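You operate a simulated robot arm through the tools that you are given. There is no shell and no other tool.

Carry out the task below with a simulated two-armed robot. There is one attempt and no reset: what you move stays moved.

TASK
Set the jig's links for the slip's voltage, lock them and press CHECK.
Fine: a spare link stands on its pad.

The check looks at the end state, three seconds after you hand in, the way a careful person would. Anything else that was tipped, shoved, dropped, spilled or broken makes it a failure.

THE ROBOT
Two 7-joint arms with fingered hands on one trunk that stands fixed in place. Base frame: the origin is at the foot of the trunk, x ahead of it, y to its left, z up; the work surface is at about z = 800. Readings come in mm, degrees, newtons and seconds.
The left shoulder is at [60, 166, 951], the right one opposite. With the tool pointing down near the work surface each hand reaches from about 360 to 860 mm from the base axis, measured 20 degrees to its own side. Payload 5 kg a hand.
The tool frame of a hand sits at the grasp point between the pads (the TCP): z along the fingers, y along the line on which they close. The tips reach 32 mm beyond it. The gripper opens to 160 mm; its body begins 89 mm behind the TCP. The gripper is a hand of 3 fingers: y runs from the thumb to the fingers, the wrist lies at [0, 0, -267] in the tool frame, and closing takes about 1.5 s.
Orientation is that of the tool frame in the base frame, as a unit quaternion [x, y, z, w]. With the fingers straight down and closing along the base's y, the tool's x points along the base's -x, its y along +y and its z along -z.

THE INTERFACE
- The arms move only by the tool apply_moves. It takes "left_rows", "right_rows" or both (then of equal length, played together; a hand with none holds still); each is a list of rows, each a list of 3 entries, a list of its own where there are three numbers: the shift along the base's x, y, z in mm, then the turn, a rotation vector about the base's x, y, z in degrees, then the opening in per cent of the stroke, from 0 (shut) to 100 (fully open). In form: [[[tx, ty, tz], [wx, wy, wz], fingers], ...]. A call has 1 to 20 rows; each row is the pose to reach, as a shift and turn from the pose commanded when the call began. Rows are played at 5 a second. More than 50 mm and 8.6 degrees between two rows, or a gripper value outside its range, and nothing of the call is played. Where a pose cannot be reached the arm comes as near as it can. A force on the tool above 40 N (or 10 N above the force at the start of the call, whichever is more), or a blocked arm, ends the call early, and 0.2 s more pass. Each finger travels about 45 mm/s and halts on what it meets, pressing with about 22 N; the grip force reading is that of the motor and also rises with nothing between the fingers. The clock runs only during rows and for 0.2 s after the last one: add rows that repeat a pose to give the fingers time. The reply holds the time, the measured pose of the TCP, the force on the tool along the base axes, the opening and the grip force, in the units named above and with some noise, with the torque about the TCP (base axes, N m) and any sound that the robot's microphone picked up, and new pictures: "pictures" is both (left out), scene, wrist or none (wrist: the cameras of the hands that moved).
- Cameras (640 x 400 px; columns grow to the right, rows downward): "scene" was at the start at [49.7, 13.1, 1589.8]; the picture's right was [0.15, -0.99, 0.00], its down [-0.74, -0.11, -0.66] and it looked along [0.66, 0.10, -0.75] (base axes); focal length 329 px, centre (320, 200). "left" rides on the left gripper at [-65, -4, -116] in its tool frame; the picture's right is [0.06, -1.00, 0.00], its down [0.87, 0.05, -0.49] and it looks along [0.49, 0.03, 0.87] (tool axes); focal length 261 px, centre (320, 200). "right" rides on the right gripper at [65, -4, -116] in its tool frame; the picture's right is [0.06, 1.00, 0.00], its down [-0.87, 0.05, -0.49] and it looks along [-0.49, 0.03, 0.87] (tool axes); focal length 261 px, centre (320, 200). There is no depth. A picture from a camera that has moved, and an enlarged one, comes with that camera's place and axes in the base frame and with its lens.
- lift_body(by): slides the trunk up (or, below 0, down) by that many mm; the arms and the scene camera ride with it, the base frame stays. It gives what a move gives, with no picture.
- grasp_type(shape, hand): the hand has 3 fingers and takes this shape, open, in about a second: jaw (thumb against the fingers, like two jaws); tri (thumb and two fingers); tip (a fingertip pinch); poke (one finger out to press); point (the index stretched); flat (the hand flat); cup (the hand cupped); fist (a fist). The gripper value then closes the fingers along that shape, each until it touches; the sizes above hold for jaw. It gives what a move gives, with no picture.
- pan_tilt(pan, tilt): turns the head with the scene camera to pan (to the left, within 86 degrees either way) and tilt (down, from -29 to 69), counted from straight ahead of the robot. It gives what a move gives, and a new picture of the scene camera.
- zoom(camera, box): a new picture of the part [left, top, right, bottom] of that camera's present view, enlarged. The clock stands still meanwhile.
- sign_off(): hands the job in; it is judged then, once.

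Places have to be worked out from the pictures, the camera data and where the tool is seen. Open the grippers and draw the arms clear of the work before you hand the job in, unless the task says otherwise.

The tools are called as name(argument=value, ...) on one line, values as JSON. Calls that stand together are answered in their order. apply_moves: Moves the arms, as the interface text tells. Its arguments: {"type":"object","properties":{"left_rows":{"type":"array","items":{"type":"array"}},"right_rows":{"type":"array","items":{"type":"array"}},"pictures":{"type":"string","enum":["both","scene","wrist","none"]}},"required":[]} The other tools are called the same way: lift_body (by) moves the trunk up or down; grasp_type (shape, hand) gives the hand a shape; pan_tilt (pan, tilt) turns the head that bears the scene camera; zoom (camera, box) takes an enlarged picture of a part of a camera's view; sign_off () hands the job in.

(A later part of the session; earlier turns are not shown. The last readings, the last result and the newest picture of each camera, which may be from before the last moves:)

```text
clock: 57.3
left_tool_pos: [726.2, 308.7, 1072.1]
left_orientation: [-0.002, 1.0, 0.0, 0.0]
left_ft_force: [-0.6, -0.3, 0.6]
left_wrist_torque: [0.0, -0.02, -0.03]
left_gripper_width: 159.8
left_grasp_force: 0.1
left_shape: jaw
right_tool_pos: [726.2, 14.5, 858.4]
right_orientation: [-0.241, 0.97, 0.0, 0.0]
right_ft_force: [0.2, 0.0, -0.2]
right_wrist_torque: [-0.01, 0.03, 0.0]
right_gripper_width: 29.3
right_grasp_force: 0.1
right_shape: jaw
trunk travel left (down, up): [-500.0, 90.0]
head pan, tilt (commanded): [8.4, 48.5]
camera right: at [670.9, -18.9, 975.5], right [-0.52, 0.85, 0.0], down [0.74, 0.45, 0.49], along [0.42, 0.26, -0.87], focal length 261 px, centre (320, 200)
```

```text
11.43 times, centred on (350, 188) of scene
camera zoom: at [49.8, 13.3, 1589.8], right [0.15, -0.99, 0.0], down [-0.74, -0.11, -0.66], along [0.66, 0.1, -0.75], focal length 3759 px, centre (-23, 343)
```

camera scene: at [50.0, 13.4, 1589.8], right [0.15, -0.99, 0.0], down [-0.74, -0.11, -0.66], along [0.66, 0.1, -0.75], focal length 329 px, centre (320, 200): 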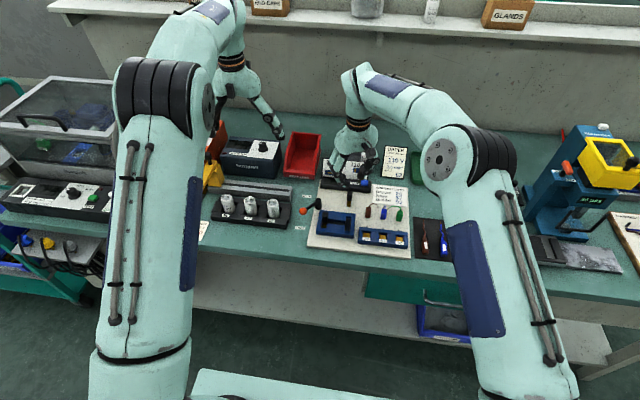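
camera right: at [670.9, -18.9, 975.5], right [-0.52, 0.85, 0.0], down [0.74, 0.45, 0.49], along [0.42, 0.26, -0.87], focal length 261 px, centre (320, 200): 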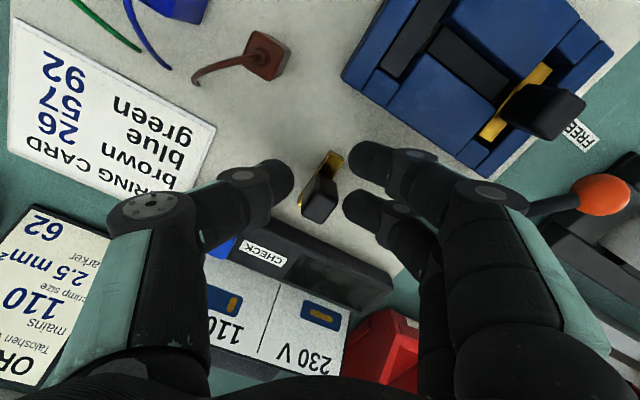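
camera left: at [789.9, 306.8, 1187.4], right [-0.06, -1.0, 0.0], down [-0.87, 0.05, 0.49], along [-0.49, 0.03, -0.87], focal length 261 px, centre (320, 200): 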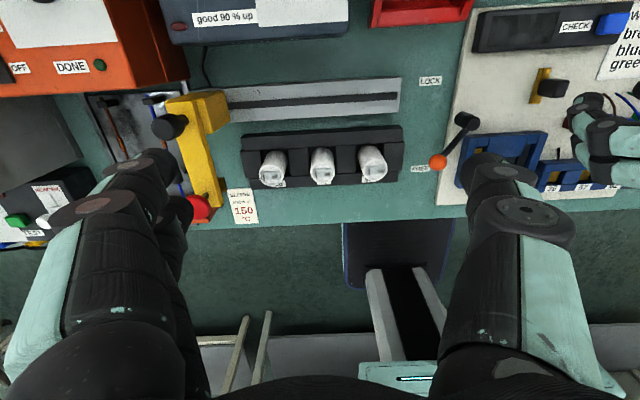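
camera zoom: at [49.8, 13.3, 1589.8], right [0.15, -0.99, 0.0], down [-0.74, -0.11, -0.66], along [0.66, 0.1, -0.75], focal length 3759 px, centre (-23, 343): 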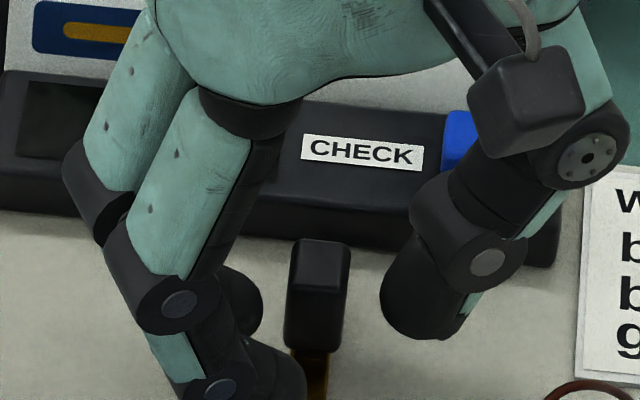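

The knob is roughly centred, about 1–1.5 mm off toward +x/+y. I'll shift (+1.5, +1.2) and close slowly.

apply_moves(right_rows=[[[1.5, 1.2, 0], [0, 0, 0], 18], [[1.5, 1.2, 0], [0, 0, 0], 14], [[1.5, 1.2, 0], [0, 0, 0], 10], [[1.5, 1.2, 0], [0, 0, 0], 7], [[1.5, 1.2, 0], [0, 0, 0], 4], [[1.5, 1.2, 0], [0, 0, 0], 2], [[1.5, 1.2, 0], [0, 0, 0], 0], [[1.5, 1.2, 0], [0, 0, 0], 0]], pictures="none")

zoom(camera="right", box=[240, 110, 400, 230])

zoom(camera="left", box=[500, 40, 620, 130])

zoom(camera="scene", box=[330, 170, 370, 205])

```text
clock: 59.1
left_tool_pos: [724.8, 308.7, 1070.6]
left_orientation: [-0.002, 1.0, 0.0, 0.0]
left_ft_force: [-0.4, 0.1, -0.3]
left_wrist_torque: [0.0, -0.01, -0.03]
left_gripper_width: 160.1
left_grasp_force: 0.1
left_shape: jaw
right_tool_pos: [727.5, 17.2, 859.4]
right_orientation: [-0.241, 0.97, 0.0, 0.0]
right_ft_force: [-0.5, -0.2, 0.0]
right_wrist_torque: [-0.01, 0.01, 0.0]
right_gripper_width: 1.0
right_grasp_force: 22.1
right_shape: jaw
trunk travel left (down, up): [-500.0, 90.0]
head pan, tilt (commanded): [8.4, 48.5]
```

```text
3.33 times, centred on (320, 170) of right
camera zoom: at [672.4, -17.3, 975.6], right [-0.52, 0.85, 0.0], down [0.74, 0.45, 0.49], along [0.42, 0.26, -0.87], focal length 869 px, centre (320, 300)
```

zoom: 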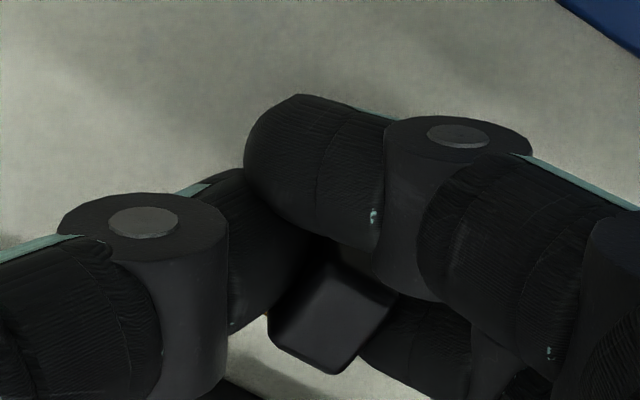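

```text
4.44 times, centred on (560, 85) of left
camera zoom: at [789.8, 306.6, 1187.5], right [-0.06, -1.0, 0.0], down [-0.87, 0.05, 0.49], along [-0.49, 0.03, -0.87], focal length 1158 px, centre (-747, 711)
```

zoom: 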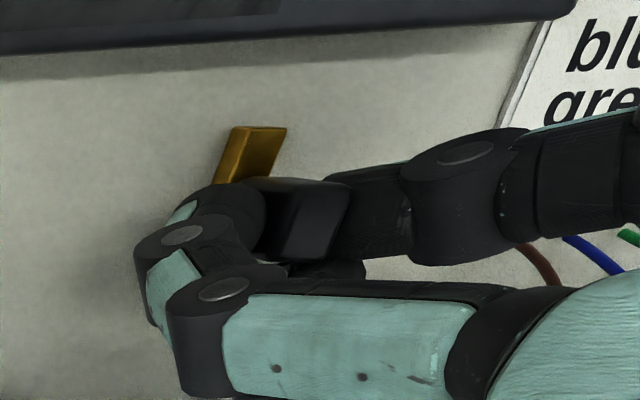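

```text
11.43 times, centred on (350, 188) of scene
camera zoom: at [49.8, 13.3, 1589.8], right [0.15, -0.99, 0.0], down [-0.74, -0.11, -0.66], along [0.66, 0.1, -0.75], focal length 3759 px, centre (-23, 343)
```

zoom: 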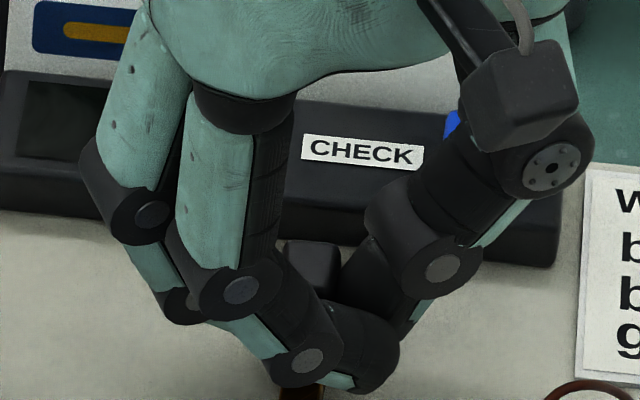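

The spare's knob is gripped between thumb and lower finger, with balanced forces. I'll lift it and check it comes along.

apply_moves(right_rows=[[[0, 0, 4], [0, 0, 0], 0], [[0, 0, 10], [0, 0, 0], 0], [[0, 0, 20], [0, 0, 0], 0], [[0, 0, 35], [0, 0, 0], 0], [[0, 0, 52], [0, 0, 0], 0], [[0, 0, 52], [0, 0, 0], 0]], pictures="scene")

zoom(camera="right", box=[240, 110, 400, 230])

zoom(camera="scene", box=[320, 165, 370, 205])

```text
clock: 60.5
left_tool_pos: [724.3, 308.4, 1071.3]
left_orientation: [-0.002, 1.0, 0.0, 0.001]
left_ft_force: [-0.2, -0.4, 0.3]
left_wrist_torque: [0.01, 0.02, -0.01]
left_gripper_width: 159.7
left_grasp_force: 0.0
left_shape: jaw
right_tool_pos: [727.8, 16.9, 911.8]
right_orientation: [-0.241, 0.97, 0.001, 0.0]
right_ft_force: [-0.9, 0.0, -0.1]
right_wrist_torque: [0.0, -0.02, -0.03]
right_gripper_width: 1.3
right_grasp_force: 21.6
right_shape: jaw
trunk travel left (down, up): [-500.0, 90.0]
head pan, tilt (commanded): [8.4, 48.5]
camera scene: at [50.0, 13.3, 1589.8], right [0.15, -0.99, 0.0], down [-0.74, -0.11, -0.66], along [0.66, 0.1, -0.75], focal length 329 px, centre (320, 200)
```

scene: 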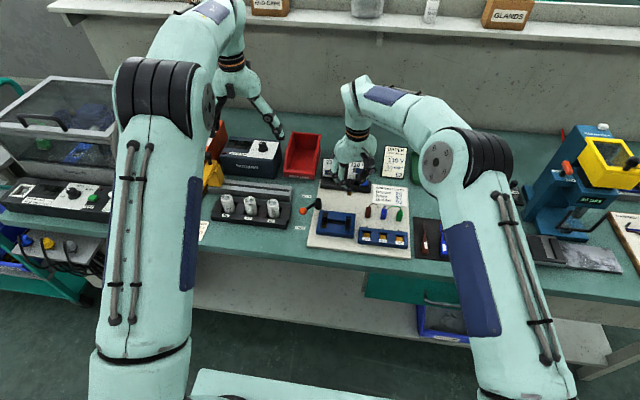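

```text
3.33 times, centred on (320, 170) of right
camera zoom: at [672.7, -16.9, 1028.1], right [-0.52, 0.85, 0.0], down [0.74, 0.46, 0.49], along [0.42, 0.26, -0.87], focal length 869 px, centre (320, 300)
```

zoom: 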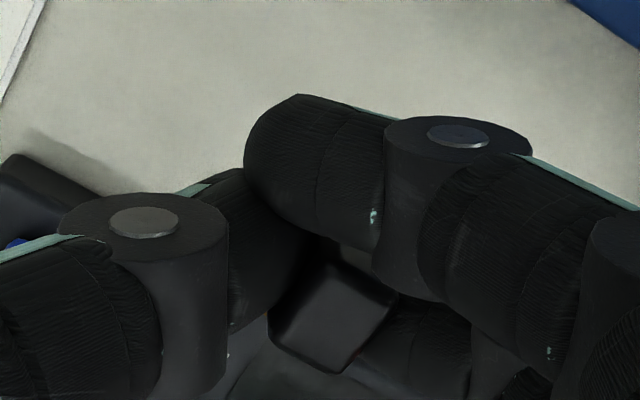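

```text
10.00 times, centred on (345, 185) of scene
camera zoom: at [50.0, 13.3, 1589.8], right [0.15, -0.99, 0.0], down [-0.74, -0.11, -0.66], along [0.66, 0.1, -0.75], focal length 3290 px, centre (70, 350)
```

zoom: 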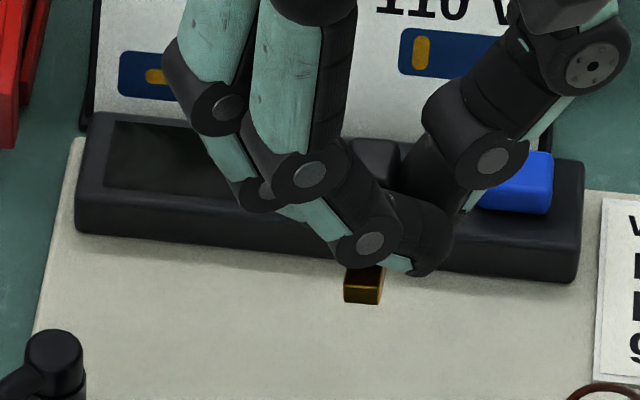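

The spare is lifted. I'll carry it over the right slot at a safe height, then bring the left hand round again to the same relative viewpoint.

apply_moves(right_rows=[[[-25, -1, 0], [0, 0, 0], 0], [[-50, -2, 0], [0, 0, 0], 0], [[-75, -3, 0], [0, 0, 0], 0], [[-99.3, -4.2, 0], [0, 0, 0], 0], [[-99.3, -4.2, -8], [0, 0, 0], 0], [[-99.3, -4.2, -15], [0, 0, 0], 0], [[-99.3, -4.2, -20], [0, 0, 0], 0], [[-99.3, -4.2, -24], [0, 0, 0], 0], [[-99.3, -4.2, -24], [0, 0, 0], 0], [[-99.3, -4.2, -24], [0, 0, 0], 0]], left_rows=[[[0, 0, 0], [0, 0, 0], 100], [[0, 0, 0], [0, 0, 0], 100], [[0, 0, 0], [0, 0, 0], 100], [[0, -20, 0], [0, 0, 0], 100], [[0, -60, 0], [0, 0, 0], 100], [[0, -95, 0], [0, 0, 0], 100], [[0, -130, -15], [0, 0, 0], 100], [[0, -160, -35], [0, 0, 0], 100], [[0, -177, -60], [0, 0, 0], 100], [[0, -177, -60], [0, 0, 0], 100]], pictures="both")

zoom(camera="left", box=[360, 120, 480, 220])

zoom(camera="scene", box=[320, 205, 360, 240])

```text
clock: 62.7
left_tool_pos: [724.8, 132.3, 1012.9]
left_orientation: [-0.001, 1.0, 0.0, 0.0]
left_ft_force: [0.1, -0.6, 0.1]
left_wrist_torque: [0.01, -0.01, 0.0]
left_gripper_width: 159.8
left_grasp_force: 0.2
left_shape: jaw
right_tool_pos: [629.0, 11.0, 887.0]
right_orientation: [-0.241, 0.97, 0.0, 0.0]
right_ft_force: [-0.3, 1.1, -0.2]
right_wrist_torque: [-0.02, -0.01, -0.02]
right_gripper_width: 1.1
right_grasp_force: 21.8
right_shape: jaw
trunk travel left (down, up): [-500.0, 90.0]
head pan, tilt (commanded): [8.4, 48.5]
camera scene: at [49.6, 13.3, 1589.8], right [0.15, -0.99, 0.0], down [-0.74, -0.11, -0.66], along [0.66, 0.1, -0.75], focal length 329 px, centre (320, 200)
camera right: at [573.0, -21.4, 1003.9], right [-0.52, 0.85, 0.0], down [0.74, 0.46, 0.49], along [0.42, 0.26, -0.87], focal length 261 px, centre (320, 200)
camera left: at [789.5, 130.4, 1128.0], right [-0.06, -1.0, 0.0], down [-0.87, 0.05, 0.49], along [-0.49, 0.03, -0.87], focal length 261 px, centre (320, 200)
```

scene: 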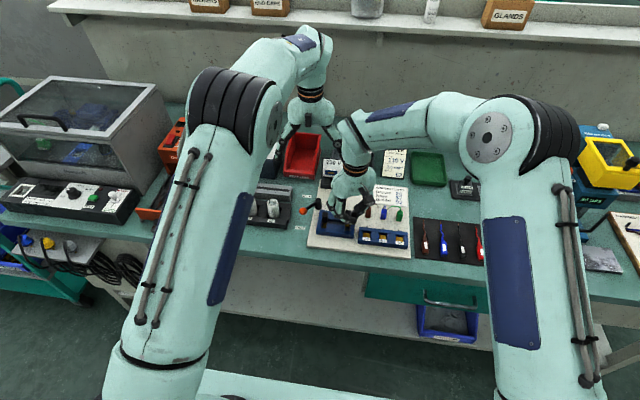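
right: 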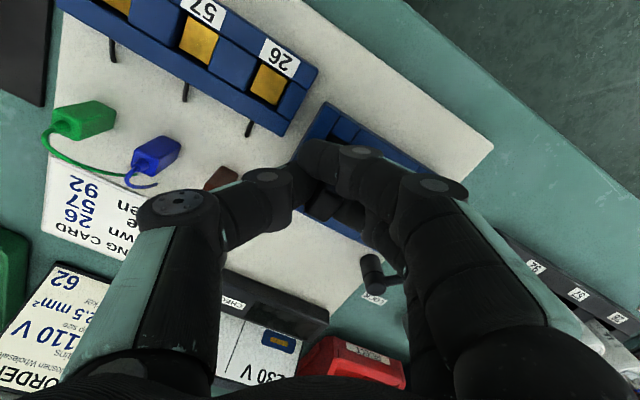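
left: 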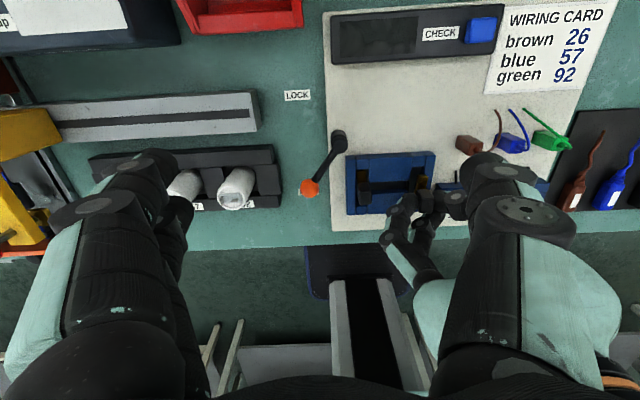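

```text
4.00 times, centred on (420, 170) of left
camera zoom: at [789.5, 130.4, 1128.0], right [-0.06, -1.0, 0.0], down [-0.87, 0.05, 0.49], along [-0.49, 0.03, -0.87], focal length 1043 px, centre (-80, 320)
```

zoom: 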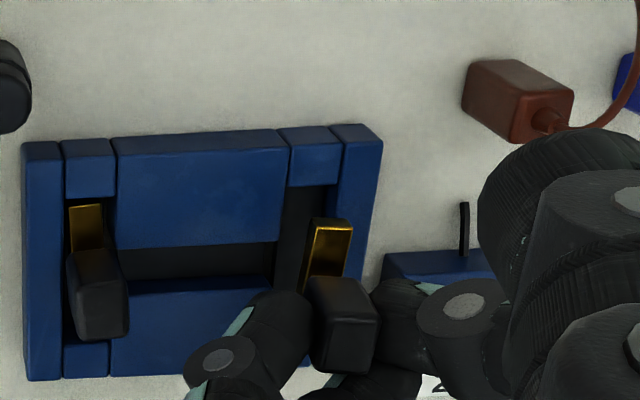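

```text
11.43 times, centred on (340, 222) of scene
camera zoom: at [49.6, 13.3, 1589.8], right [0.15, -0.99, 0.0], down [-0.74, -0.11, -0.66], along [0.66, 0.1, -0.75], focal length 3759 px, centre (91, -57)
```

zoom: 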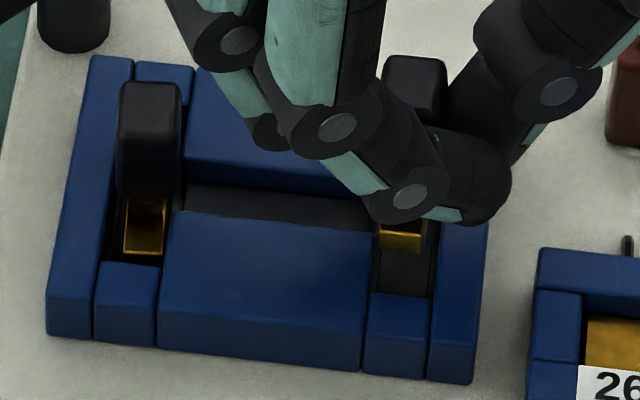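

Both views show the spare's bar above the right slot. I'll zoom closer from both cameras to measure offsets.

zoom(camera="left", box=[410, 145, 470, 195])

zoom(camera="scene", box=[338, 216, 358, 236])

```text
8.00 times, centred on (440, 170) of left
camera zoom: at [789.5, 130.4, 1128.0], right [-0.06, -1.0, 0.0], down [-0.87, 0.05, 0.49], along [-0.49, 0.03, -0.87], focal length 2085 px, centre (-640, 440)
```

zoom: 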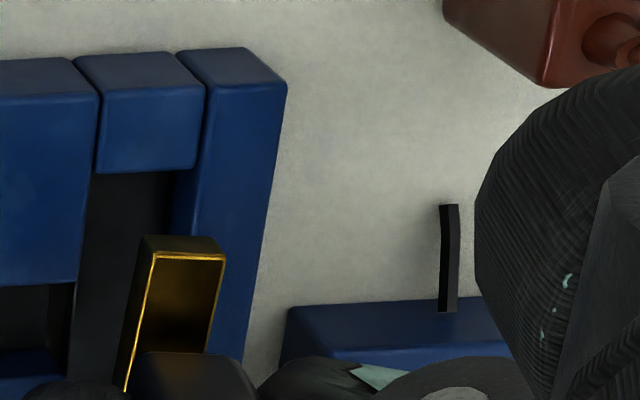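

```text
16.00 times, centred on (348, 226) of scene
camera zoom: at [49.6, 13.3, 1589.8], right [0.15, -0.99, 0.0], down [-0.74, -0.11, -0.66], along [0.66, 0.1, -0.75], focal length 5263 px, centre (-128, -216)
```

zoom: 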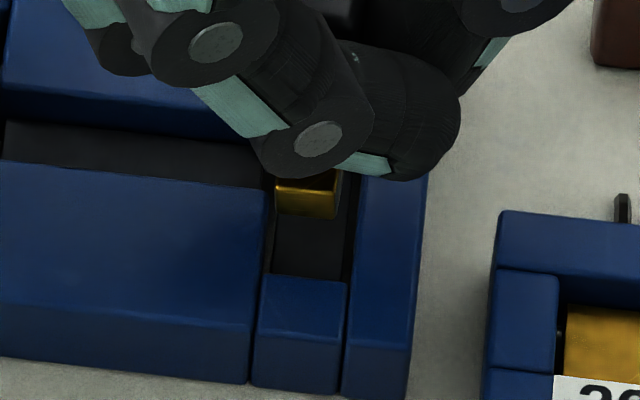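

The bar is within about 1 mm and 2° of the slot: I estimate it needs (+0.8, −0.85) mm and +1.7° yaw, and stands ~15 mm above the jig top. I'll apply that and lower 10 mm, then check again.

apply_moves(right_rows=[[[0.4, -0.4, -3], [0, 0, 0.9], 0], [[0.8, -0.85, -6], [0, 0, 1.7], 0], [[0.8, -0.85, -10], [0, 0, 1.7], 0], [[0.8, -0.85, -10], [0, 0, 1.7], 0]], pictures="none")

zoom(camera="left", box=[410, 145, 470, 195])

zoom(camera="scene", box=[338, 216, 358, 236])

```text
clock: 63.7
left_tool_pos: [724.2, 133.5, 1011.9]
left_orientation: [-0.001, 1.0, 0.0, 0.001]
left_ft_force: [1.2, -0.1, -0.5]
left_wrist_torque: [-0.02, -0.02, -0.05]
left_gripper_width: 160.1
left_grasp_force: 0.0
left_shape: jaw
right_tool_pos: [629.3, 11.7, 876.6]
right_orientation: [-0.255, 0.967, 0.0, 0.0]
right_ft_force: [0.1, -0.2, 0.1]
right_wrist_torque: [0.0, -0.03, 0.01]
right_gripper_width: 1.1
right_grasp_force: 21.9
right_shape: jaw
trunk travel left (down, up): [-500.0, 90.0]
head pan, tilt (commanded): [8.4, 48.5]
```

```text
8.00 times, centred on (440, 170) of left
camera zoom: at [789.7, 130.5, 1128.1], right [-0.06, -1.0, 0.0], down [-0.87, 0.05, 0.49], along [-0.49, 0.03, -0.87], focal length 2085 px, centre (-640, 440)
```

zoom: 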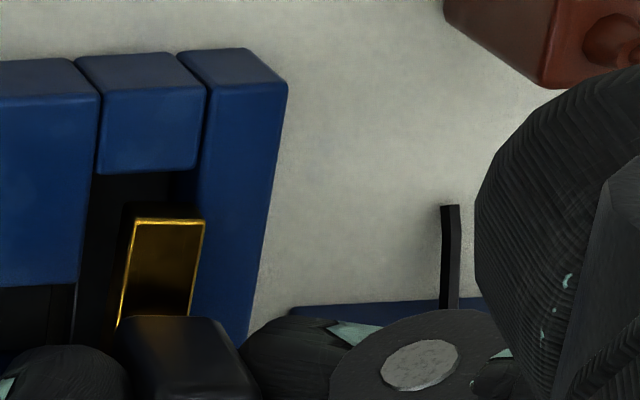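

```text
16.00 times, centred on (348, 226) of scene
camera zoom: at [49.8, 13.2, 1589.8], right [0.15, -0.99, 0.0], down [-0.74, -0.11, -0.66], along [0.66, 0.1, -0.75], focal length 5263 px, centre (-128, -216)
```

zoom: 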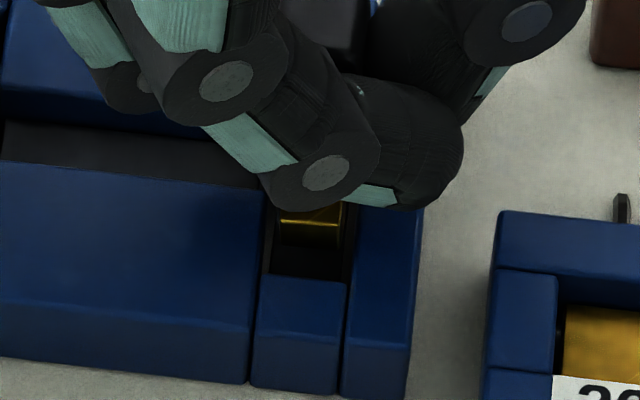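

Both ends are clear (about 2.6 mm behind, 3.9 mm in front) and centred in y. I'll lower into the slot, first 8 mm, then the rest, watching force.

apply_moves(right_rows=[[[-0.5, 0, -2], [0, 0, 0], 0], [[-0.5, 0, -4], [0, 0, 0], 0], [[-0.5, 0, -6], [0, 0, 0], 0], [[-0.5, 0, -8], [0, 0, 0], 0], [[-0.5, 0, -8], [0, 0, 0], 0]], pictures="none")

zoom(camera="left", box=[410, 145, 470, 195])

zoom(camera="scene", box=[338, 216, 358, 236])

```text
clock: 64.9
left_tool_pos: [724.0, 133.2, 1012.5]
left_orientation: [-0.001, 1.0, 0.001, -0.001]
left_ft_force: [0.2, 0.1, 0.0]
left_wrist_torque: [0.02, -0.04, 0.0]
left_gripper_width: 159.8
left_grasp_force: 0.0
left_shape: jaw
right_tool_pos: [629.0, 11.3, 869.8]
right_orientation: [-0.255, 0.967, 0.0, 0.0]
right_ft_force: [-0.6, -0.1, 1.5]
right_wrist_torque: [0.01, -0.01, 0.01]
right_gripper_width: 0.8
right_grasp_force: 21.8
right_shape: jaw
trunk travel left (down, up): [-500.0, 90.0]
head pan, tilt (commanded): [8.4, 48.5]
```

```text
8.00 times, centred on (440, 170) of left
camera zoom: at [789.7, 130.5, 1128.1], right [-0.06, -1.0, 0.0], down [-0.87, 0.05, 0.49], along [-0.49, 0.03, -0.87], focal length 2085 px, centre (-640, 440)
```

zoom: 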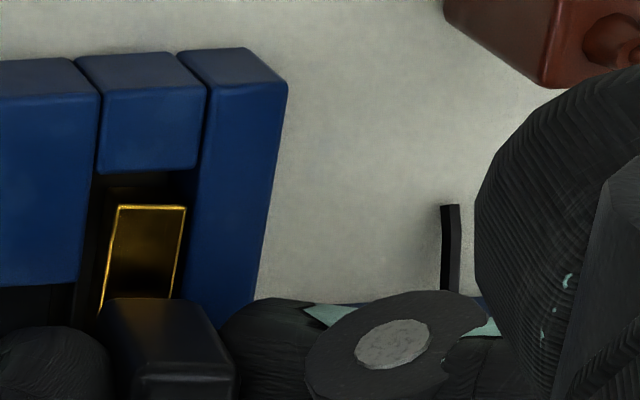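

```text
16.00 times, centred on (348, 226) of scene
camera zoom: at [49.7, 13.2, 1589.8], right [0.15, -0.99, 0.0], down [-0.74, -0.11, -0.66], along [0.66, 0.1, -0.75], focal length 5263 px, centre (-128, -216)
```

zoom: 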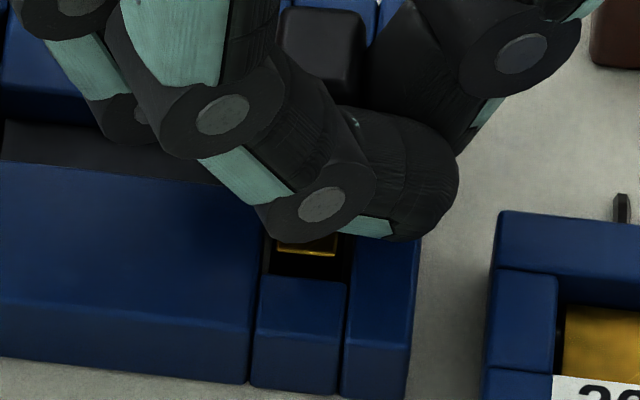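

It is entering the slot cleanly. I'll lower the last 6 mm to the floor.

apply_moves(right_rows=[[[0, 0, -2], [0, 0, 0], 0], [[0, 0, -3.5], [0, 0, 0], 0], [[0, 0, -5], [0, 0, 0], 0], [[0, 0, -6.5], [0, 0, 0], 0], [[0, 0, -6.5], [0, 0, 0], 0]], pictures="none")

zoom(camera="left", box=[410, 145, 470, 195])

zoom(camera="scene", box=[338, 216, 358, 236])

```text
clock: 66.1
left_tool_pos: [724.0, 132.6, 1012.2]
left_orientation: [-0.002, 1.0, 0.0, 0.0]
left_ft_force: [-0.1, -1.0, 0.2]
left_wrist_torque: [0.03, 0.0, -0.03]
left_gripper_width: 159.9
left_grasp_force: 0.0
left_shape: jaw
right_tool_pos: [628.9, 12.6, 864.3]
right_orientation: [-0.256, 0.967, 0.0, 0.001]
right_ft_force: [-0.3, -0.5, 9.8]
right_wrist_torque: [0.06, -0.04, 0.0]
right_gripper_width: 1.3
right_grasp_force: 21.4
right_shape: jaw
trunk travel left (down, up): [-500.0, 90.0]
head pan, tilt (commanded): [8.4, 48.5]
```

```text
8.00 times, centred on (440, 170) of left
camera zoom: at [789.2, 130.4, 1128.5], right [-0.06, -1.0, 0.0], down [-0.87, 0.05, 0.49], along [-0.49, 0.03, -0.87], focal length 2085 px, centre (-640, 440)
```

zoom: 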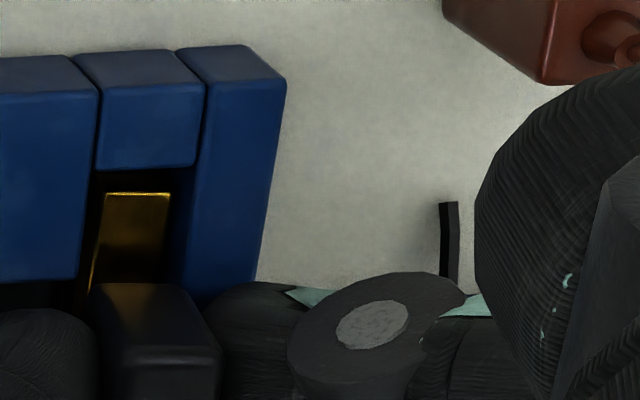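

```text
16.00 times, centred on (348, 226) of scene
camera zoom: at [49.1, 13.0, 1589.9], right [0.15, -0.99, 0.0], down [-0.74, -0.11, -0.66], along [0.66, 0.1, -0.75], focal length 5263 px, centre (-128, -216)
```

zoom: 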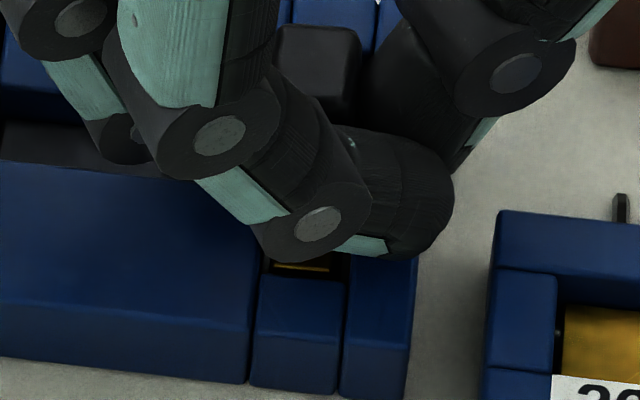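

A firm 10 N reaction at the seat height shows it is down on the floor. I'll relax 1.5 mm, open and rise.

apply_moves(right_rows=[[[0, 0, 1.5], [0, 0, 0], 0], [[0, 0, 1.5], [0, 0, 0], 5], [[0, 0, 1.5], [0, 0, 0], 12], [[0, 0, 1.5], [0, 0, 0], 20], [[0, 0, 1.5], [0, 0, 0], 20], [[0, 0, 1.5], [0, 0, 0], 20], [[0, 0, 20], [0, 0, 0], 20], [[0, 0, 50], [0, 0, 0], 20], [[0, 0, 90], [0, 0, 0], 20], [[0, 0, 90], [0, 0, 0], 20]], pictures="wrist")

zoom(camera="left", box=[340, 130, 460, 220])

zoom(camera="scene", box=[310, 195, 370, 240])

```text
clock: 68.3
left_tool_pos: [723.9, 132.6, 1012.2]
left_orientation: [-0.002, 1.0, 0.001, 0.0]
left_ft_force: [-1.1, -1.5, -0.2]
left_wrist_torque: [-0.02, -0.02, -0.02]
left_gripper_width: 160.1
left_grasp_force: 0.0
left_shape: jaw
right_tool_pos: [628.0, 12.4, 952.8]
right_orientation: [-0.255, 0.967, 0.0, 0.0]
right_ft_force: [0.4, -0.3, 1.1]
right_wrist_torque: [0.0, 0.01, 0.02]
right_gripper_width: 31.6
right_grasp_force: 0.2
right_shape: jaw
trunk travel left (down, up): [-500.0, 90.0]
head pan, tilt (commanded): [8.4, 48.5]
camera right: at [574.5, -23.2, 1069.6], right [-0.55, 0.84, 0.0], down [0.73, 0.48, 0.49], along [0.41, 0.27, -0.87], focal length 261 px, centre (320, 200)
```

right: 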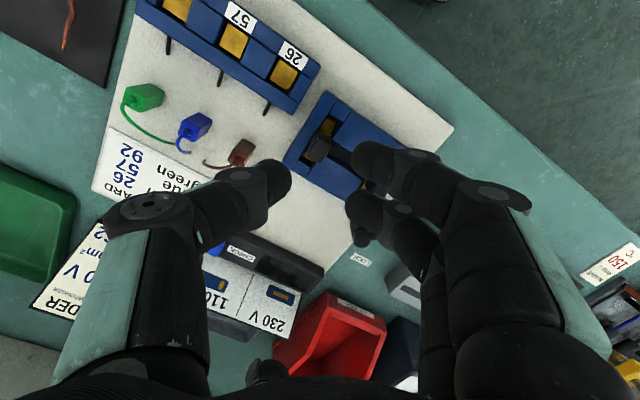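

```text
4.44 times, centred on (400, 175) of left
camera zoom: at [790.0, 130.6, 1127.8], right [-0.06, -1.0, 0.0], down [-0.87, 0.05, 0.49], along [-0.49, 0.03, -0.87], focal length 1158 px, centre (-36, 311)
```

zoom: 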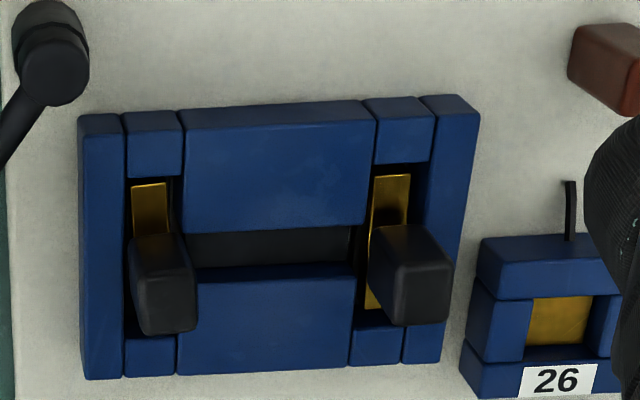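

```text
8.89 times, centred on (340, 218) of scene
camera zoom: at [50.1, 13.2, 1589.7], right [0.15, -0.99, 0.0], down [-0.74, -0.11, -0.66], along [0.66, 0.1, -0.75], focal length 2924 px, centre (142, 44)
```

zoom: 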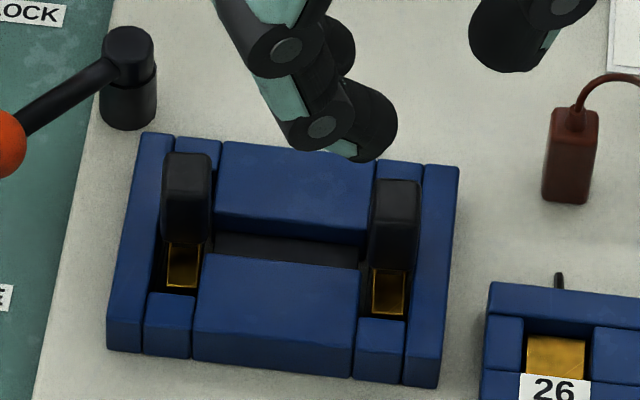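

Both links are seated in the outer slots as the 110 V picture shows. Now to lock: I'll withdraw the right hand toward −y, then yaw the left hand to +90° and bring it above the ball (650, 152).

apply_moves(right_rows=[[[-5, -30, 20], [0, 0, -6], 20], [[-10, -65, 45], [0, 0, -12], 25], [[-20, -100, 70], [0, 0, -18], 30], [[-25, -135, 95], [0, 0, -24], 30], [[-30, -165, 110], [0, 0, -29.7], 30], [[-30, -165, 110], [0, 0, -29.7], 30], [[-30, -165, 110], [0, 0, -29.7], 30], [[-30, -165, 110], [0, 0, -29.7], 30], [[-30, -165, 110], [0, 0, -29.7], 30], [[-30, -165, 110], [0, 0, -29.7], 30], [[-30, -165, 110], [0, 0, -29.7], 30], [[-30, -165, 110], [0, 0, -29.7], 30], [[-30, -165, 110], [0, 0, -29.7], 30], [[-30, -165, 110], [0, 0, -29.7], 30], [[-30, -165, 110], [0, 0, -29.7], 30], [[-30, -165, 110], [0, 0, -29.7], 30]], left_rows=[[[0, 5, 0], [0, 0, 0], 100], [[0, 10, 0], [0, 0, 0], 100], [[0, 15, 0], [0, 0, 0], 90], [[-5, 20, 0], [0, 0, 8.2], 80], [[-10, 20, 0], [0, 0, 16.4], 70], [[-20, 20, 0], [0, 0, 24.6], 60], [[-30, 20, 0], [0, 0, 32.8], 50], [[-40, 20, 0], [0, 0, 41], 40], [[-50, 20, 0], [0, 0, 49.2], 35], [[-60, 20, 0], [0, 0, 57.4], 35], [[-66, 20, 0], [0, 0, 65.6], 35], [[-70, 20, 0], [0, 0, 73.8], 35], [[-73, 20, -20], [0, 0, 82], 35], [[-73, 20, -50], [0, 0, 90], 35], [[-73, 20, -80], [0, 0, 90], 35], [[-73, 20, -80], [0, 0, 90], 35]], pictures="both")

zoom(camera="left", box=[220, 100, 420, 225])

```text
clock: 71.7
left_tool_pos: [651.6, 154.7, 930.9]
left_orientation: [0.709, -0.705, 0.0, 0.0]
left_ft_force: [0.1, -0.4, 0.9]
left_wrist_torque: [0.01, -0.01, 0.01]
left_gripper_width: 56.4
left_grasp_force: 0.0
left_shape: jaw
right_tool_pos: [598.3, -153.2, 1063.1]
right_orientation: [0.001, 1.0, 0.0, 0.0]
right_ft_force: [-0.2, -0.3, -0.6]
right_wrist_torque: [-0.01, 0.04, 0.02]
right_gripper_width: 47.8
right_grasp_force: 0.0
right_shape: jaw
trunk travel left (down, up): [-500.0, 90.0]
head pan, tilt (commanded): [8.4, 48.5]
camera scene: at [49.5, 13.0, 1589.8], right [0.15, -0.99, 0.0], down [-0.74, -0.11, -0.66], along [0.66, 0.1, -0.75], focal length 329 px, centre (320, 200)
camera right: at [533.3, -157.0, 1179.8], right [-0.06, 1.0, 0.0], down [0.87, 0.05, 0.49], along [0.49, 0.03, -0.87], focal length 261 px, centre (320, 200)
camera left: at [655.0, 219.4, 1047.1], right [1.0, -0.06, 0.0], down [-0.05, -0.87, 0.49], along [-0.03, -0.49, -0.87], focal length 261 px, centre (320, 200)
```

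scene: 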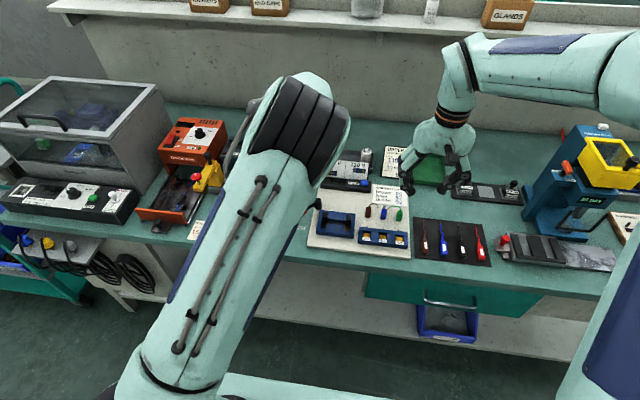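
right: 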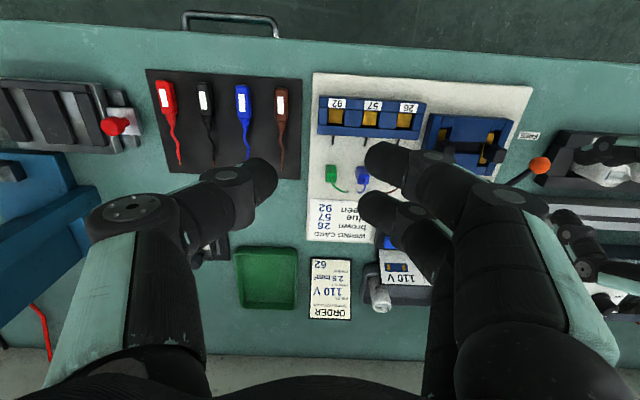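
left: 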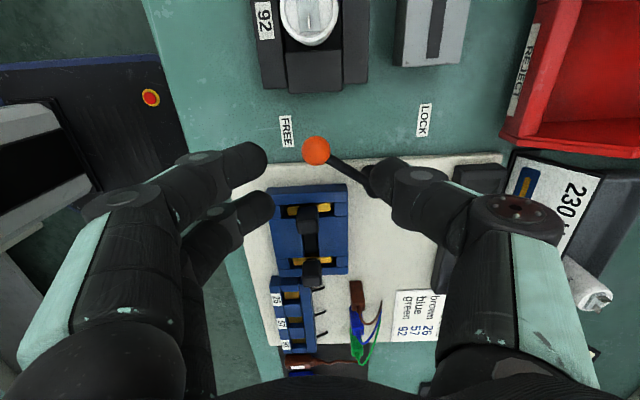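

```text
3.20 times, centred on (320, 162) of left
camera zoom: at [655.0, 219.4, 1047.1], right [1.0, -0.06, 0.0], down [-0.05, -0.87, 0.49], along [-0.03, -0.49, -0.87], focal length 834 px, centre (320, 320)
```

zoom: 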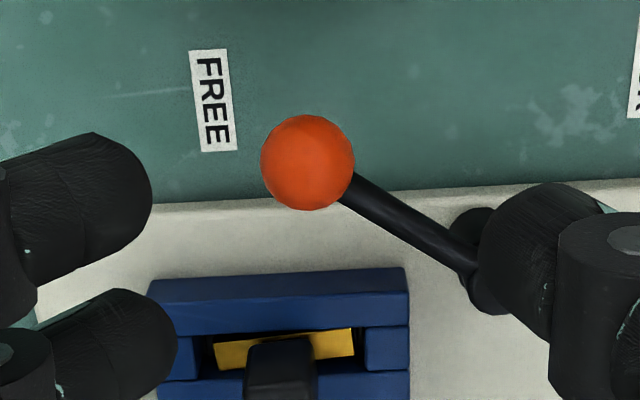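

The ball sits at (648, 152). I'll lower the hand around it with the gap at 56 mm (thumb clear of the lever arm).

apply_moves(left_rows=[[[-2, -0.5, -22], [0, 0, 0], 35], [[-4, -0.5, -42], [0, 0, 0], 35], [[-4, -0.5, -56], [0, 0, 0], 35], [[-4, -0.5, -66], [0, 0, 0], 35], [[-4, -0.5, -66], [0, 0, 0], 35]], pictures="wrist")

```text
clock: 72.9
left_tool_pos: [646.7, 152.3, 866.2]
left_orientation: [0.708, -0.706, 0.001, 0.0]
left_ft_force: [-0.5, 0.3, 0.3]
left_wrist_torque: [0.0, 0.05, 0.0]
left_gripper_width: 56.2
left_grasp_force: 0.0
left_shape: jaw
right_tool_pos: [598.6, -152.8, 1063.1]
right_orientation: [0.001, 1.0, -0.001, 0.001]
right_ft_force: [0.0, 0.5, -0.7]
right_wrist_torque: [0.01, 0.01, -0.01]
right_gripper_width: 47.6
right_grasp_force: 0.0
right_shape: jaw
trunk travel left (down, up): [-500.0, 90.0]
head pan, tilt (commanded): [8.4, 48.5]
camera left: at [651.1, 218.9, 981.0], right [1.0, -0.06, 0.0], down [-0.05, -0.87, 0.49], along [-0.03, -0.49, -0.87], focal length 261 px, centre (320, 200)
```

left: 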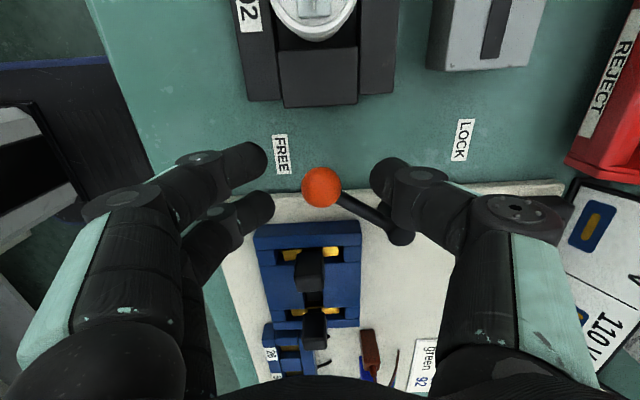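

The ball is between the fingers with clearance. I'll push it with the two fingers toward LOCK along the arc, first part.

apply_moves(left_rows=[[[8, 0, 0], [0, 0, 0], 35], [[17, 1, 0], [0, 0, 0], 35], [[22.5, 5.5, 0], [0, 0, 0], 35], [[26.6, 9.3, 0], [0, 0, 0], 35], [[35.8, 15.8, 0], [0, 0, 0], 35], [[35.8, 15.8, 0], [0, 0, 0], 35]], pictures="wrist")

```text
clock: 74.3
left_tool_pos: [683.5, 167.3, 865.1]
left_orientation: [0.708, -0.706, 0.001, 0.0]
left_ft_force: [0.8, -0.3, 0.1]
left_wrist_torque: [-0.04, 0.0, 0.0]
left_gripper_width: 56.4
left_grasp_force: 0.0
left_shape: jaw
right_tool_pos: [598.4, -153.4, 1062.9]
right_orientation: [0.001, 1.0, 0.0, 0.0]
right_ft_force: [0.4, -0.7, -0.1]
right_wrist_torque: [-0.01, 0.0, -0.03]
right_gripper_width: 47.5
right_grasp_force: 0.0
right_shape: jaw
trunk travel left (down, up): [-500.0, 90.0]
head pan, tilt (commanded): [8.4, 48.5]
camera left: at [687.2, 234.2, 980.9], right [1.0, -0.06, 0.0], down [-0.05, -0.87, 0.49], along [-0.03, -0.49, -0.87], focal length 261 px, centre (320, 200)
```

left: 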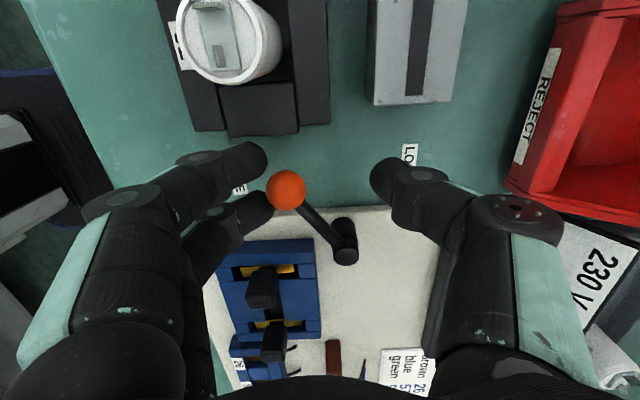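

The lever follows the fingers (now about 123°). I'll continue to about 75° while narrowing the gap to keep the thumb clear of the red bin.

apply_moves(left_rows=[[[0.5, 2.6, 0], [0, 0, 0], 29], [[3.8, 5.4, 0], [0, 0, 0], 23], [[3.8, 5.4, 0], [0, 0, 0], 23], [[12.5, 7.6, 0], [0, 0, 0], 23], [[23.7, 8.6, 0], [0, 0, 0], 23], [[34.9, 7.6, 0], [0, 0, 0], 23], [[34.9, 7.6, 0], [0, 0, 0], 23]], pictures="wrist")

```text
clock: 75.9
left_tool_pos: [718.8, 174.7, 863.5]
left_orientation: [0.709, -0.705, 0.0, 0.001]
left_ft_force: [-0.6, -0.9, 0.7]
left_wrist_torque: [-0.02, 0.01, 0.01]
left_gripper_width: 37.3
left_grasp_force: 0.0
left_shape: jaw
right_tool_pos: [598.2, -152.7, 1064.0]
right_orientation: [0.001, 1.0, 0.0, 0.0]
right_ft_force: [0.2, -0.6, -0.4]
right_wrist_torque: [-0.01, 0.0, -0.01]
right_gripper_width: 47.9
right_grasp_force: 0.1
right_shape: jaw
trunk travel left (down, up): [-500.0, 90.0]
head pan, tilt (commanded): [8.4, 48.5]
camera left: at [722.1, 241.4, 981.1], right [1.0, -0.06, 0.0], down [-0.05, -0.87, 0.49], along [-0.03, -0.49, -0.87], focal length 261 px, centre (320, 200)
```

left: 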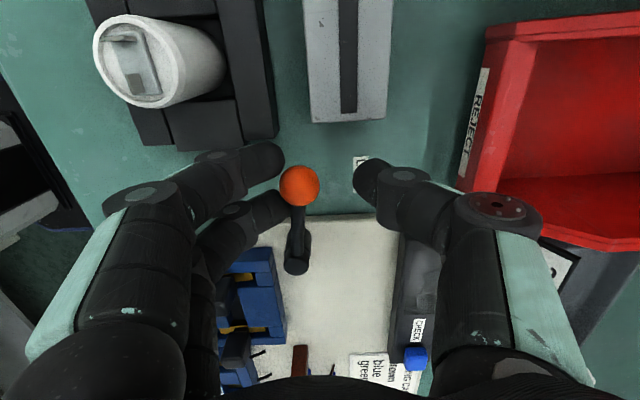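

The lever is at about 84°. I'll push on to the original LOCK position (~69°) and slightly beyond to feel the stop.

apply_moves(left_rows=[[[5.5, -1.2, 0], [0, 0, 0], 23], [[9.5, -2.4, 0], [0, 0, 0], 23], [[12.9, -3.7, 0], [0, 0, 0], 23], [[15, -4.5, 0], [0, 0, 0], 23], [[15, -4.5, 0], [0, 0, 0], 23]], pictures="wrist")

```text
clock: 77.1
left_tool_pos: [732.6, 170.0, 864.6]
left_orientation: [0.708, -0.706, 0.001, -0.001]
left_ft_force: [-3.3, 0.3, 1.1]
left_wrist_torque: [0.05, 0.04, -0.08]
left_gripper_width: 37.8
left_grasp_force: 0.1
left_shape: jaw
right_tool_pos: [598.2, -151.9, 1064.3]
right_orientation: [0.0, 1.0, 0.001, 0.0]
right_ft_force: [-0.5, 0.5, 0.5]
right_wrist_torque: [0.0, 0.0, -0.02]
right_gripper_width: 47.6
right_grasp_force: 0.0
right_shape: jaw
trunk travel left (down, up): [-500.0, 90.0]
head pan, tilt (commanded): [8.4, 48.5]
camera left: at [736.9, 237.8, 980.7], right [1.0, -0.06, 0.0], down [-0.05, -0.87, 0.49], along [-0.03, -0.49, -0.87], focal length 261 px, centre (320, 200)
```

left: 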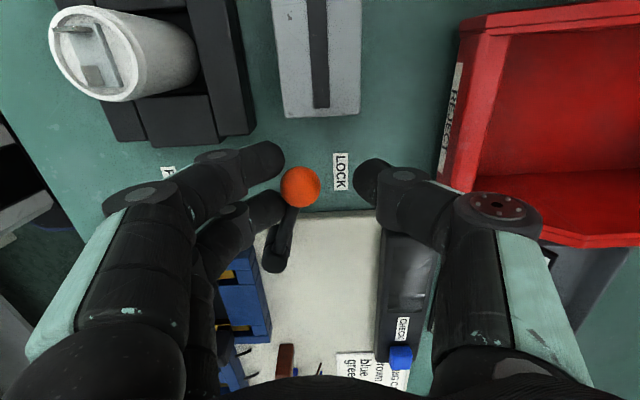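

The ball is back at (721.5, 172) — the original LOCK place — and a stop force appears. I'll press 3 mm more to make sure it is fully home.

apply_moves(left_rows=[[[1.5, -0.5, 0], [0, 0, 0], 23], [[3, -1, 0], [0, 0, 0], 23], [[3, -1, 0], [0, 0, 0], 23]], pictures="wrist")

```text
clock: 77.9
left_tool_pos: [737.4, 171.4, 865.8]
left_orientation: [0.708, -0.706, 0.0, 0.0]
left_ft_force: [-4.1, 4.3, 0.8]
left_wrist_torque: [0.06, 0.17, -0.2]
left_gripper_width: 38.7
left_grasp_force: 0.1
left_shape: jaw
right_tool_pos: [597.6, -153.3, 1064.9]
right_orientation: [-0.001, 1.0, 0.0, 0.001]
right_ft_force: [0.1, -0.3, -0.4]
right_wrist_torque: [-0.01, 0.02, 0.05]
right_gripper_width: 47.5
right_grasp_force: 0.0
right_shape: jaw
trunk travel left (down, up): [-500.0, 90.0]
head pan, tilt (commanded): [8.4, 48.5]
camera left: at [739.8, 237.1, 981.0], right [1.0, -0.06, 0.0], down [-0.05, -0.87, 0.49], along [-0.03, -0.49, -0.87], focal length 261 px, centre (320, 200)
```

left: 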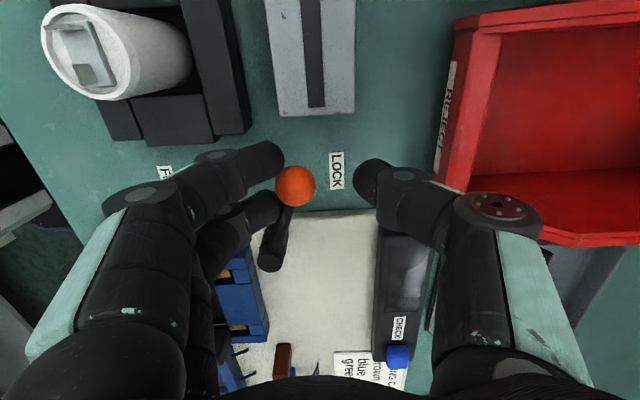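

The stop is firm and the ball has not moved further: locked. I'll back off, rise straight up and withdraw the left arm.

apply_moves(left_rows=[[[-4, 1, 0], [0, 0, 0], 23], [[-8, 1, 0], [0, 0, 0], 26], [[-9, 1, 0], [0, 0, 0], 29], [[-9, 1, 0], [0, 0, 0], 29], [[-9, 1, 30], [0, 0, 0], 29], [[-9, 1, 70], [0, 0, 0], 29], [[-9, 5, 110], [0, 0, 0], 35], [[-15, 25, 145], [0, 0, -5], 40], [[-30, 55, 175], [0, 0, -10], 50], [[-55, 90, 195], [0, 0, -16], 60], [[-85, 120, 210], [0, 0, -22], 70], [[-115, 150, 220], [0, 0, -28], 80], [[-145, 180, 228], [0, 0, -34], 90], [[-175, 205, 230], [0, 0, -38], 100]], pictures="both")

zoom(camera="scene", box=[290, 180, 370, 240])

zoom(camera="scene", box=[320, 145, 400, 200])

```text
clock: 80.9
left_tool_pos: [559.9, 374.9, 1094.5]
left_orientation: [-0.439, 0.898, 0.0, 0.0]
left_ft_force: [-0.7, -0.2, -0.5]
left_wrist_torque: [0.01, -0.01, 0.02]
left_gripper_width: 159.9
left_grasp_force: 0.0
left_shape: jaw
right_tool_pos: [598.1, -153.1, 1063.5]
right_orientation: [-0.001, 1.0, -0.001, 0.0]
right_ft_force: [0.3, -0.4, -0.5]
right_wrist_torque: [-0.03, 0.0, -0.01]
right_gripper_width: 47.6
right_grasp_force: 0.0
right_shape: jaw
trunk travel left (down, up): [-500.0, 90.0]
head pan, tilt (commanded): [8.4, 48.5]
camera scene: at [48.8, 14.1, 1589.8], right [0.15, -0.99, 0.0], down [-0.74, -0.11, -0.66], along [0.66, 0.1, -0.75], focal length 329 px, centre (320, 200)
camera left: at [602.5, 425.6, 1210.7], right [0.75, -0.66, 0.0], down [-0.58, -0.65, 0.49], along [-0.33, -0.37, -0.87], focal length 261 px, centre (320, 200)
```

scene: 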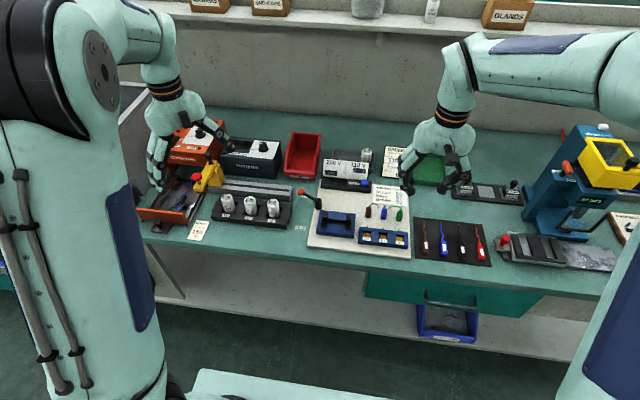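
left: 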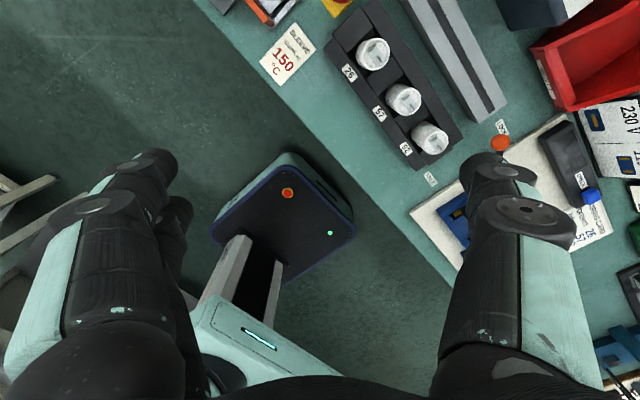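

```text
6.67 times, centred on (330, 210) of scene
camera zoom: at [48.8, 14.1, 1589.8], right [0.15, -0.99, 0.0], down [-0.74, -0.11, -0.66], along [0.66, 0.1, -0.75], focal length 2193 px, centre (253, 133)
```

zoom: 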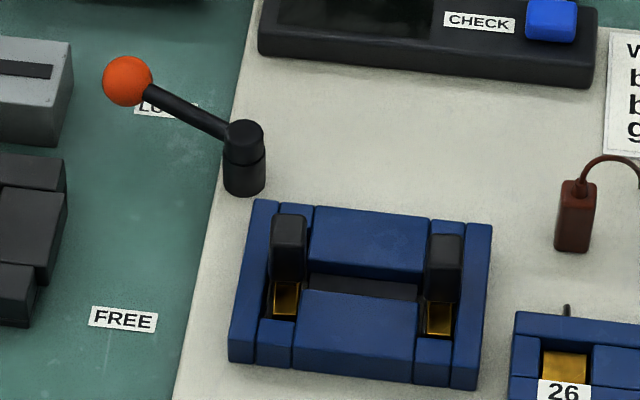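

```text
7.27 times, centred on (360, 172) of scene
camera zoom: at [48.8, 14.1, 1589.8], right [0.15, -0.99, 0.0], down [-0.74, -0.11, -0.66], along [0.66, 0.1, -0.75], focal length 2392 px, centre (29, 400)
```

zoom: 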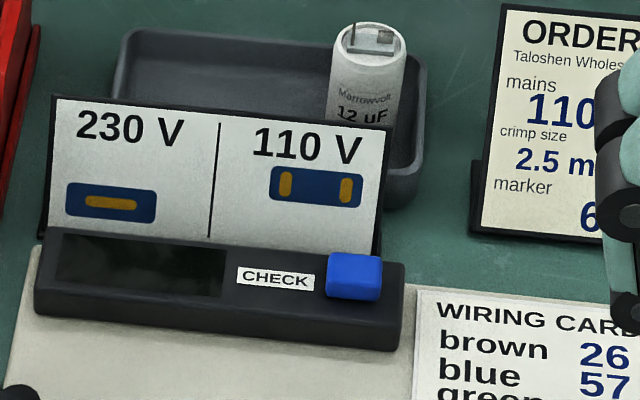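

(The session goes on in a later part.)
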